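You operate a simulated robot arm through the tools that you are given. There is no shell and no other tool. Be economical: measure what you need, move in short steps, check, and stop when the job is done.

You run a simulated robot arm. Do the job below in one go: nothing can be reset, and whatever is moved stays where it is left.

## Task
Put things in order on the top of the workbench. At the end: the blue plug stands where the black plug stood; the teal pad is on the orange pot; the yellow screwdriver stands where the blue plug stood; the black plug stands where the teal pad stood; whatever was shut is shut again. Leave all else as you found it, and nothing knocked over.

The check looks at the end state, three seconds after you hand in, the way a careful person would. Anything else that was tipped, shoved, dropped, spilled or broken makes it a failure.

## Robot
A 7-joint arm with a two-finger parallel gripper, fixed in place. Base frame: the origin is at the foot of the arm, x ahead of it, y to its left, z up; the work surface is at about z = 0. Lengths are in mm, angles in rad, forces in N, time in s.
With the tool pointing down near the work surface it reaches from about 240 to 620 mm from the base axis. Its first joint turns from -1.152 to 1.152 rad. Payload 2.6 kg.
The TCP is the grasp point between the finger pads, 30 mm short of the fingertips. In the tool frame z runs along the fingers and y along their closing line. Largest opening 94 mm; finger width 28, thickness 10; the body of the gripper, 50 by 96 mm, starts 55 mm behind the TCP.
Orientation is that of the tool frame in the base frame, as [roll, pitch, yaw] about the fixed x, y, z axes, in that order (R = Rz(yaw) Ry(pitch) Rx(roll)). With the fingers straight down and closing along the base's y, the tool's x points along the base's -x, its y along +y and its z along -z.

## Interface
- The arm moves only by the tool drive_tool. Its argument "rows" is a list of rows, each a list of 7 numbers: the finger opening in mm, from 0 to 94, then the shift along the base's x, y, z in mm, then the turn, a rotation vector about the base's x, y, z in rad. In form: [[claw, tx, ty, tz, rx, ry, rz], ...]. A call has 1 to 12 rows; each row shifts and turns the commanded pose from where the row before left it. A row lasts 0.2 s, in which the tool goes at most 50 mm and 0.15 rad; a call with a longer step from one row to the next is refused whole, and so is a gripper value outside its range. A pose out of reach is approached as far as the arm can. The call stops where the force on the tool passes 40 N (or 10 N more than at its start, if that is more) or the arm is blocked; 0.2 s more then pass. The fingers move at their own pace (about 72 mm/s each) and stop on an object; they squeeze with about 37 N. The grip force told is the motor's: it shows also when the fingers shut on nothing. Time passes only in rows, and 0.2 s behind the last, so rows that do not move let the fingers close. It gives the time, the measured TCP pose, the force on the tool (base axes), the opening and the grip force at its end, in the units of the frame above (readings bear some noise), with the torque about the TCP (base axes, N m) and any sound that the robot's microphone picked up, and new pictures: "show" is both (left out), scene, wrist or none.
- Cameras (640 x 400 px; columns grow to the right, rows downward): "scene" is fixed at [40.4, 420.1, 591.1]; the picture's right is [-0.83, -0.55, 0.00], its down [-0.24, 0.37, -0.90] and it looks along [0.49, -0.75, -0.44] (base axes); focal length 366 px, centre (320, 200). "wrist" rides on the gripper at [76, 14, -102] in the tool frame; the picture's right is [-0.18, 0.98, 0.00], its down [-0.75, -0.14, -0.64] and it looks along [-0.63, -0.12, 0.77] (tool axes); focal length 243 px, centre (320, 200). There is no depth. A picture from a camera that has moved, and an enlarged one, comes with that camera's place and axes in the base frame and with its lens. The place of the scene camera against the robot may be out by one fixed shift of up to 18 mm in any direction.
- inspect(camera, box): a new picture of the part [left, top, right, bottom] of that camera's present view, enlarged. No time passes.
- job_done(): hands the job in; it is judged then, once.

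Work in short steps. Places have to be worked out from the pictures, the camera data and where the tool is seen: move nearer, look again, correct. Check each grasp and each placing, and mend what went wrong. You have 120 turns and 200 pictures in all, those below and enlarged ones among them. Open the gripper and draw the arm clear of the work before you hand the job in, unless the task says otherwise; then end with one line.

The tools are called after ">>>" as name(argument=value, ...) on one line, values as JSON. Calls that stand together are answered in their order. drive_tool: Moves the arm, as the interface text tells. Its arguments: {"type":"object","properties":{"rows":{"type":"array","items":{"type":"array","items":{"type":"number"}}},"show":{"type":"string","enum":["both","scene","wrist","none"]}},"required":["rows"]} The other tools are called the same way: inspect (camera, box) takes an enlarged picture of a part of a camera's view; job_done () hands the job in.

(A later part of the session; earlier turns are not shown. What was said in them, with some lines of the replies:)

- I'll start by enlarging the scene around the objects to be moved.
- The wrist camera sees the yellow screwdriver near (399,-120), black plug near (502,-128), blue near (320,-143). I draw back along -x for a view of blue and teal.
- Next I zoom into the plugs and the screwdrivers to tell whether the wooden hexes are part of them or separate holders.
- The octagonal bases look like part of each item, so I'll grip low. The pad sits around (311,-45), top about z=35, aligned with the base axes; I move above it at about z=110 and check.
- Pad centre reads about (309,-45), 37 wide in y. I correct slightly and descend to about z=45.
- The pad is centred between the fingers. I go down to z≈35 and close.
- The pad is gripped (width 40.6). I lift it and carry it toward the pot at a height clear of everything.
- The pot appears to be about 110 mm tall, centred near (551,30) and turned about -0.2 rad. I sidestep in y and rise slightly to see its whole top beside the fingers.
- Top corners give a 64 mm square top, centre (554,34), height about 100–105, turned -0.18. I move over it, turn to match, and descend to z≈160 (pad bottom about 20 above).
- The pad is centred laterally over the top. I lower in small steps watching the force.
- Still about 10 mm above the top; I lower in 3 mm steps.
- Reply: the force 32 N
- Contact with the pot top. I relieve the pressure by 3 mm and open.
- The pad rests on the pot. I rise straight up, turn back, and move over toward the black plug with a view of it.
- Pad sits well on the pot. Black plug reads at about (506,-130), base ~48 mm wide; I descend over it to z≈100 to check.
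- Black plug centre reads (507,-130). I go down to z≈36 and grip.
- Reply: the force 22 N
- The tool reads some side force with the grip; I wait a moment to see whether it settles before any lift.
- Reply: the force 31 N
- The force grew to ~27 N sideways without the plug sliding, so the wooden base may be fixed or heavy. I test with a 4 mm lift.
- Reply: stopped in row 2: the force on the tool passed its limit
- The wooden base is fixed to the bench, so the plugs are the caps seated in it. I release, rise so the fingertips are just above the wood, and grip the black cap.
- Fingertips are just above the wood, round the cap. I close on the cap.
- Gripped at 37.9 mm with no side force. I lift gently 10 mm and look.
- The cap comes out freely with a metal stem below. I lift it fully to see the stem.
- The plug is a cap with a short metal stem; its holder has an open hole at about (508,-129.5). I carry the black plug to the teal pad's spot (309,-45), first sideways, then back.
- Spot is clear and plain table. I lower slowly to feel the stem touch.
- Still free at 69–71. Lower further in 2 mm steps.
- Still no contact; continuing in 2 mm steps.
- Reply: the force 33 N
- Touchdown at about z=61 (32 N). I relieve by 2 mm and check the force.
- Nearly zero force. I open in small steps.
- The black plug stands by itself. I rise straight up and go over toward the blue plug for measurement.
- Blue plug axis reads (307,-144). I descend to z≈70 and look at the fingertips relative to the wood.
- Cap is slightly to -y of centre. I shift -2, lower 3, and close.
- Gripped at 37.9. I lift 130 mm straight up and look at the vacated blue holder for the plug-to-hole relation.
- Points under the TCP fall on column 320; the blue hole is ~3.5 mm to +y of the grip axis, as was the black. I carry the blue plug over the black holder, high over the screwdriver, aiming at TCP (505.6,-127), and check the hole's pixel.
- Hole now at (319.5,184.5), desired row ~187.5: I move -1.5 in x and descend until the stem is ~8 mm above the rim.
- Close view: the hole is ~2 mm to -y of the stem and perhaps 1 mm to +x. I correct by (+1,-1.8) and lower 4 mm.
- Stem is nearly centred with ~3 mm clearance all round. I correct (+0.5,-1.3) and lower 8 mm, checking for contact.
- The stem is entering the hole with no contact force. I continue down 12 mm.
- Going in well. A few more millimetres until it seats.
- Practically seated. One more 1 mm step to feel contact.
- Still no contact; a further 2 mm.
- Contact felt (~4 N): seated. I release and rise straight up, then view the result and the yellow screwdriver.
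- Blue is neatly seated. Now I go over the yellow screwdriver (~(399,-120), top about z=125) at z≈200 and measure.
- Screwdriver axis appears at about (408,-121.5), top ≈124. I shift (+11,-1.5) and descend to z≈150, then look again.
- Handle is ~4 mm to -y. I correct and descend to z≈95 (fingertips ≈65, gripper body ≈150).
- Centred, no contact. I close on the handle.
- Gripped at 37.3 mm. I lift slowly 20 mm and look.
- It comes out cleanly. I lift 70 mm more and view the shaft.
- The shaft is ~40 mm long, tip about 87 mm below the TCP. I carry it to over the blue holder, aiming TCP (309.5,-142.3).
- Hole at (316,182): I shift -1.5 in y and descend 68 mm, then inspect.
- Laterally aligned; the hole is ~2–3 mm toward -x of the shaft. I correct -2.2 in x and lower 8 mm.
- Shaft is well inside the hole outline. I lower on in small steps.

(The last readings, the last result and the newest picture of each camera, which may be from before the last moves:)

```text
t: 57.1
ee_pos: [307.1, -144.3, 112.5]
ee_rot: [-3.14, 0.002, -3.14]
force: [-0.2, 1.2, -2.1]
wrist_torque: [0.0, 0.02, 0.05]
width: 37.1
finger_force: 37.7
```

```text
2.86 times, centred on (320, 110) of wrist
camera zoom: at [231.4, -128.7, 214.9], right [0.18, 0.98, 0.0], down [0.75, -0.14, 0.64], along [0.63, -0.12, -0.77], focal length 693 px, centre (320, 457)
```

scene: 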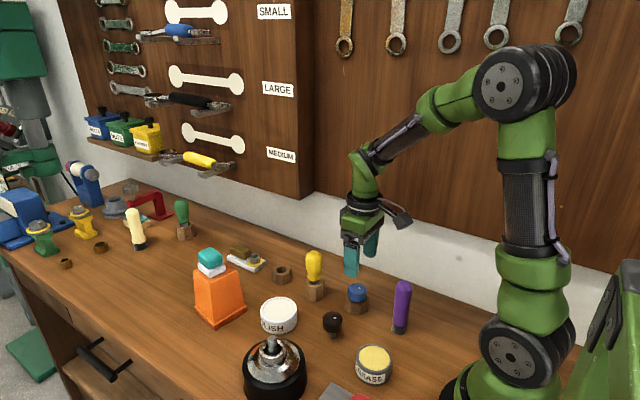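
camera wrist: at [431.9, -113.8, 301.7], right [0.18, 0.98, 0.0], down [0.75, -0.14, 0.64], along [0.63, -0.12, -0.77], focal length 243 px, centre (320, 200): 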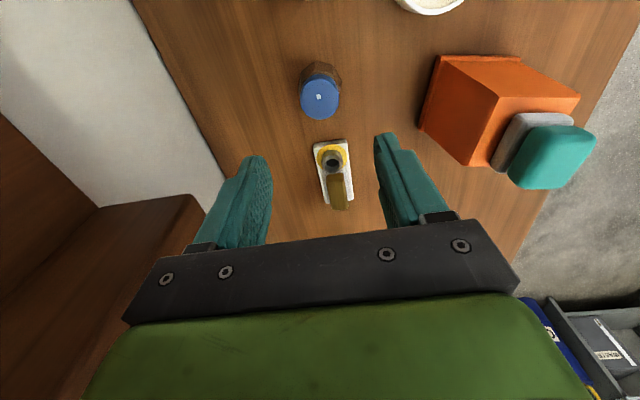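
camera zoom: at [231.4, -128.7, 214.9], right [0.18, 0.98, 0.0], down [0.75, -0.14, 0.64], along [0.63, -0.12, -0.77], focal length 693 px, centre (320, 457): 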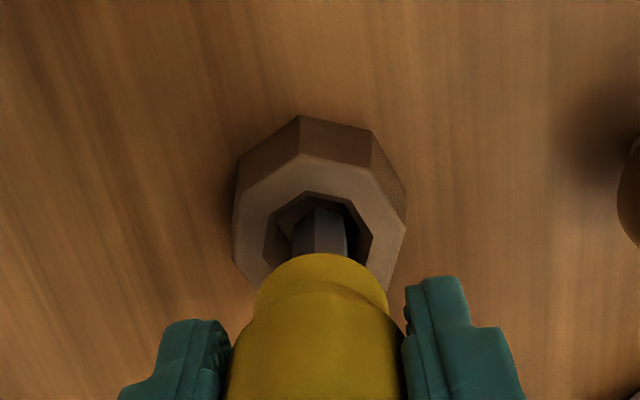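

In the hole and centred. I lower another 12 mm.

>>> drive_tool(rows=[[15, 0, 0, -3, 0, 0, 0], [15, 0, 0, -3, 0, 0, 0], [15, 0, 0, -3, 0, 0, 0], [15, 0, 0, -3, 0, 0, 0], [15, 0, 0, 0, 0, 0, 0]], show="none")

>>> inspect(camera="scene", box=[325, 250, 395, 320])

```text
t: 58.3
ee_pos: [307.0, -143.3, 100.2]
ee_rot: [-3.137, 0.002, -3.142]
force: [-0.3, 0.5, -0.6]
wrist_torque: [-0.01, 0.01, 0.0]
width: 37.1
finger_force: 36.5
```

```text
5.71 times, centred on (360, 285) of scene
camera zoom: at [40.4, 420.1, 591.1], right [-0.83, -0.55, 0.0], down [-0.24, 0.37, -0.9], along [0.49, -0.75, -0.44], focal length 2094 px, centre (91, -286)
```

zoom: 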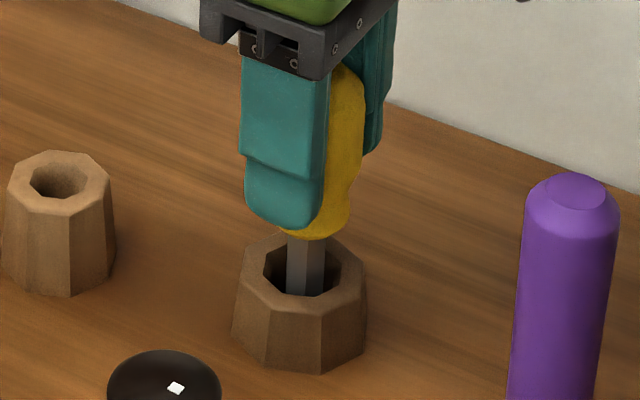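

Still free. Now 1.5 mm steps until it touches.

>>> drive_tool(rows=[[15, 0, 0, -1.5, 0, 0, 0], [15, 0, 0, -1.5, 0, 0, 0], [15, 0, 0, -1.5, 0, 0, 0], [15, 0, 0, 0, 0, 0, 0]], show="none")

```text
t: 59.3
ee_pos: [307.3, -143.2, 96.0]
ee_rot: [-3.139, 0.002, 3.14]
force: [-4.1, 1.7, 15.2]
wrist_torque: [0.24, 0.41, -0.01]
width: 37.0
finger_force: 37.4
```

Tip touches the floor (15 N). I relieve by 0.8 mm and check.

>>> drive_tool(rows=[[15, 0, 0, 0.8, 0, 0, 0], [15, 0, 0, 0, 0, 0, 0], [15, 0, 0, 0, 0, 0, 0]], show="none")

>>> inspect(camera="scene", box=[325, 230, 395, 320])

```text
t: 60.1
ee_pos: [306.3, -144.5, 96.8]
ee_rot: [-3.137, 0.0, 3.141]
force: [-0.4, 1.3, -0.8]
wrist_torque: [-0.03, 0.01, 0.04]
width: 37.1
finger_force: 36.8
```

```text
4.44 times, centred on (360, 275) of scene
camera zoom: at [40.4, 420.1, 591.1], right [-0.83, -0.55, 0.0], down [-0.24, 0.37, -0.9], along [0.49, -0.75, -0.44], focal length 1629 px, centre (142, -133)
```

zoom: 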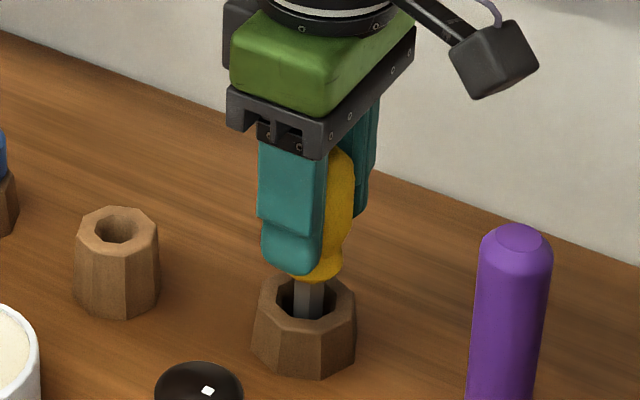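

Now I open in very small steps and look.

>>> drive_tool(rows=[[37.5, 0, 0, -0.3, 0, 0, 0], [38, 0, 0, 0, 0, 0, 0], [39, 0, 0, 0, 0, 0, 0], [40, 0, 0, 0, 0, 0, 0], [42, 0, 0, 0, 0, 0, 0], [45, 0, 0, 0, 0, 0, 0], [45, 0, 0, 0, 0, 0, 0]], show="none")

>>> inspect(camera="scene", box=[325, 230, 395, 320])

>>> inspect(camera="wrist", box=[220, 60, 420, 260])

```text
t: 61.7
ee_pos: [307.1, -142.9, 96.4]
ee_rot: [-3.137, 0.001, -3.141]
force: [0.7, -0.5, 0.1]
wrist_torque: [0.01, 0.0, -0.02]
width: 45.1
finger_force: 0.2
```

```text
4.44 times, centred on (360, 275) of scene
camera zoom: at [40.4, 420.1, 591.1], right [-0.83, -0.55, 0.0], down [-0.24, 0.37, -0.9], along [0.49, -0.75, -0.44], focal length 1629 px, centre (142, -133)
```

zoom: 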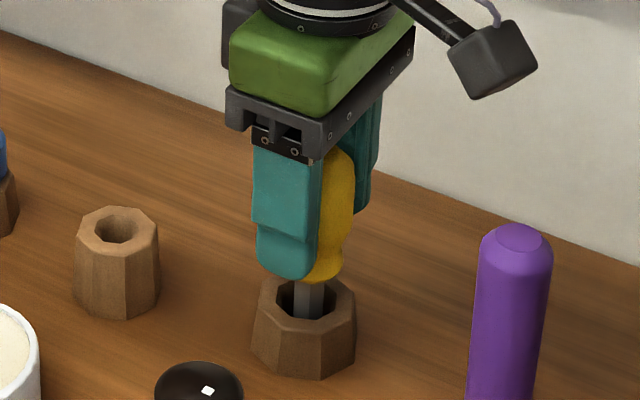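

```text
2.00 times, centred on (320, 160) of wrist
camera zoom: at [231.2, -129.0, 198.4], right [0.18, 0.98, 0.0], down [0.75, -0.14, 0.64], along [0.63, -0.12, -0.77], focal length 485 px, centre (320, 280)
```

zoom: 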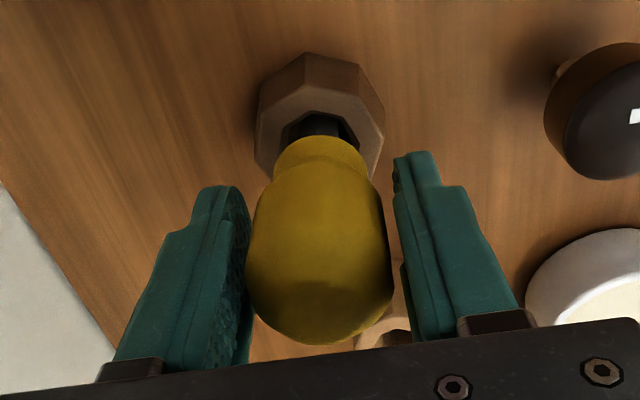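

It stands upright by itself. I open wider and rise straight up.

>>> drive_tool(rows=[[55, 0, 0, 0, 0, 0, 0], [70, 0, 0, 0, 0, 0, 0], [70, 0, 0, 10, 0, 0, 0], [70, 0, 0, 30, 0, 0, 0], [70, 0, 0, 40, 0, 0, 0], [70, 0, 0, 40, 0, 0, 0], [70, 0, 0, 30, 0, 0, 0], [70, 0, 0, 0, 0, 0, 0]])

>>> inspect(camera="scene", box=[180, 220, 420, 370])

>>> inspect(camera="wrist", box=[220, 0, 460, 150])

```text
t: 63.5
ee_pos: [308.5, -141.9, 246.4]
ee_rot: [-3.139, 0.002, -3.141]
force: [-0.7, 0.0, -0.4]
wrist_torque: [0.02, -0.02, -0.02]
width: 70.1
finger_force: 0.0
camera wrist: at [232.4, -127.5, 347.6], right [0.18, 0.98, 0.0], down [0.75, -0.14, 0.64], along [0.63, -0.12, -0.77], focal length 243 px, centre (320, 200)
```

scene: 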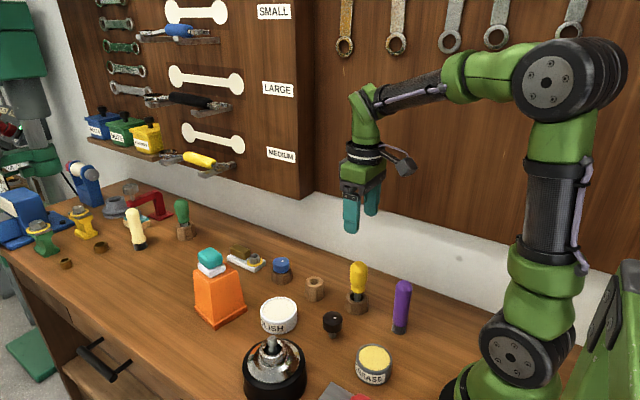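
wrist: 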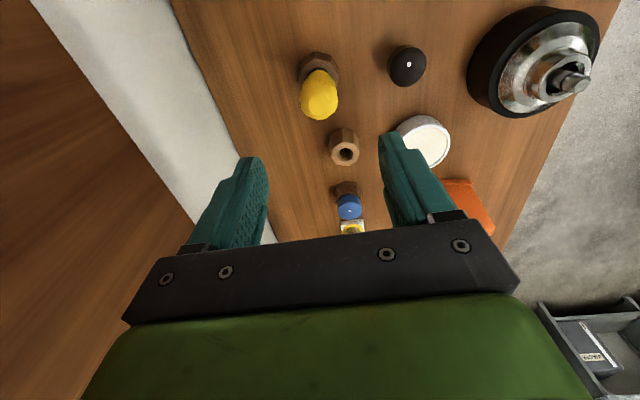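

```text
2.67 times, centred on (300, 295) of scene
camera zoom: at [40.4, 420.1, 591.1], right [-0.83, -0.55, 0.0], down [-0.24, 0.37, -0.9], along [0.49, -0.75, -0.44], focal length 977 px, centre (373, -53)
```

zoom: 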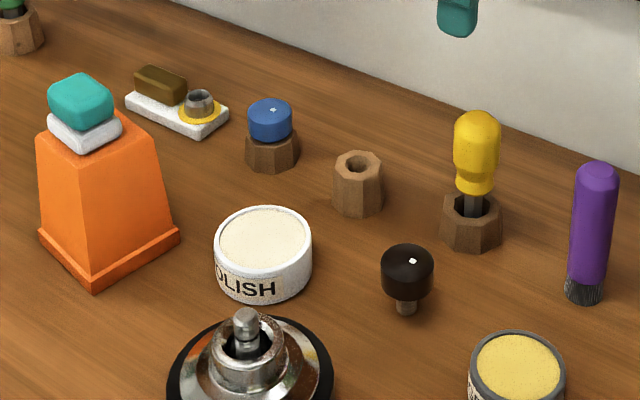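

```text
2.67 times, centred on (340, 75) of wrist
camera zoom: at [232.4, -127.5, 347.6], right [0.18, 0.98, 0.0], down [0.75, -0.14, 0.64], along [0.63, -0.12, -0.77], focal length 647 px, centre (267, 533)
```

zoom: 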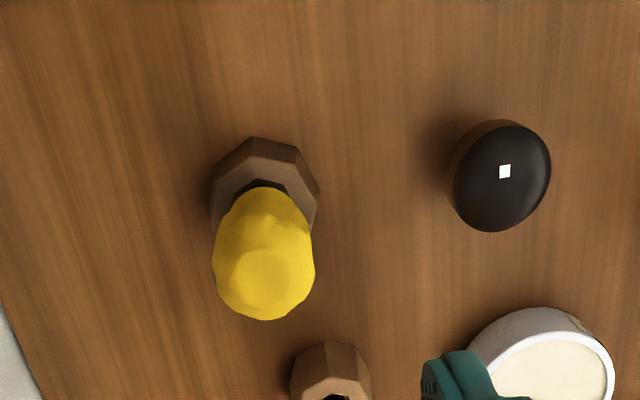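

All four items are in place and upright, the drawer was never touched, and the arm is raised clear with the gripper open. I hand in.

>>> job_done()

```text
The job is handed in.
```

The job is handed in: the blue plug is in the black plug's old holder, the teal pad is on the orange pot, the yellow screwdriver is in the blue plug's old holder, and the black plug stands on its stem where the teal pad was; nothing that was shut was opened.
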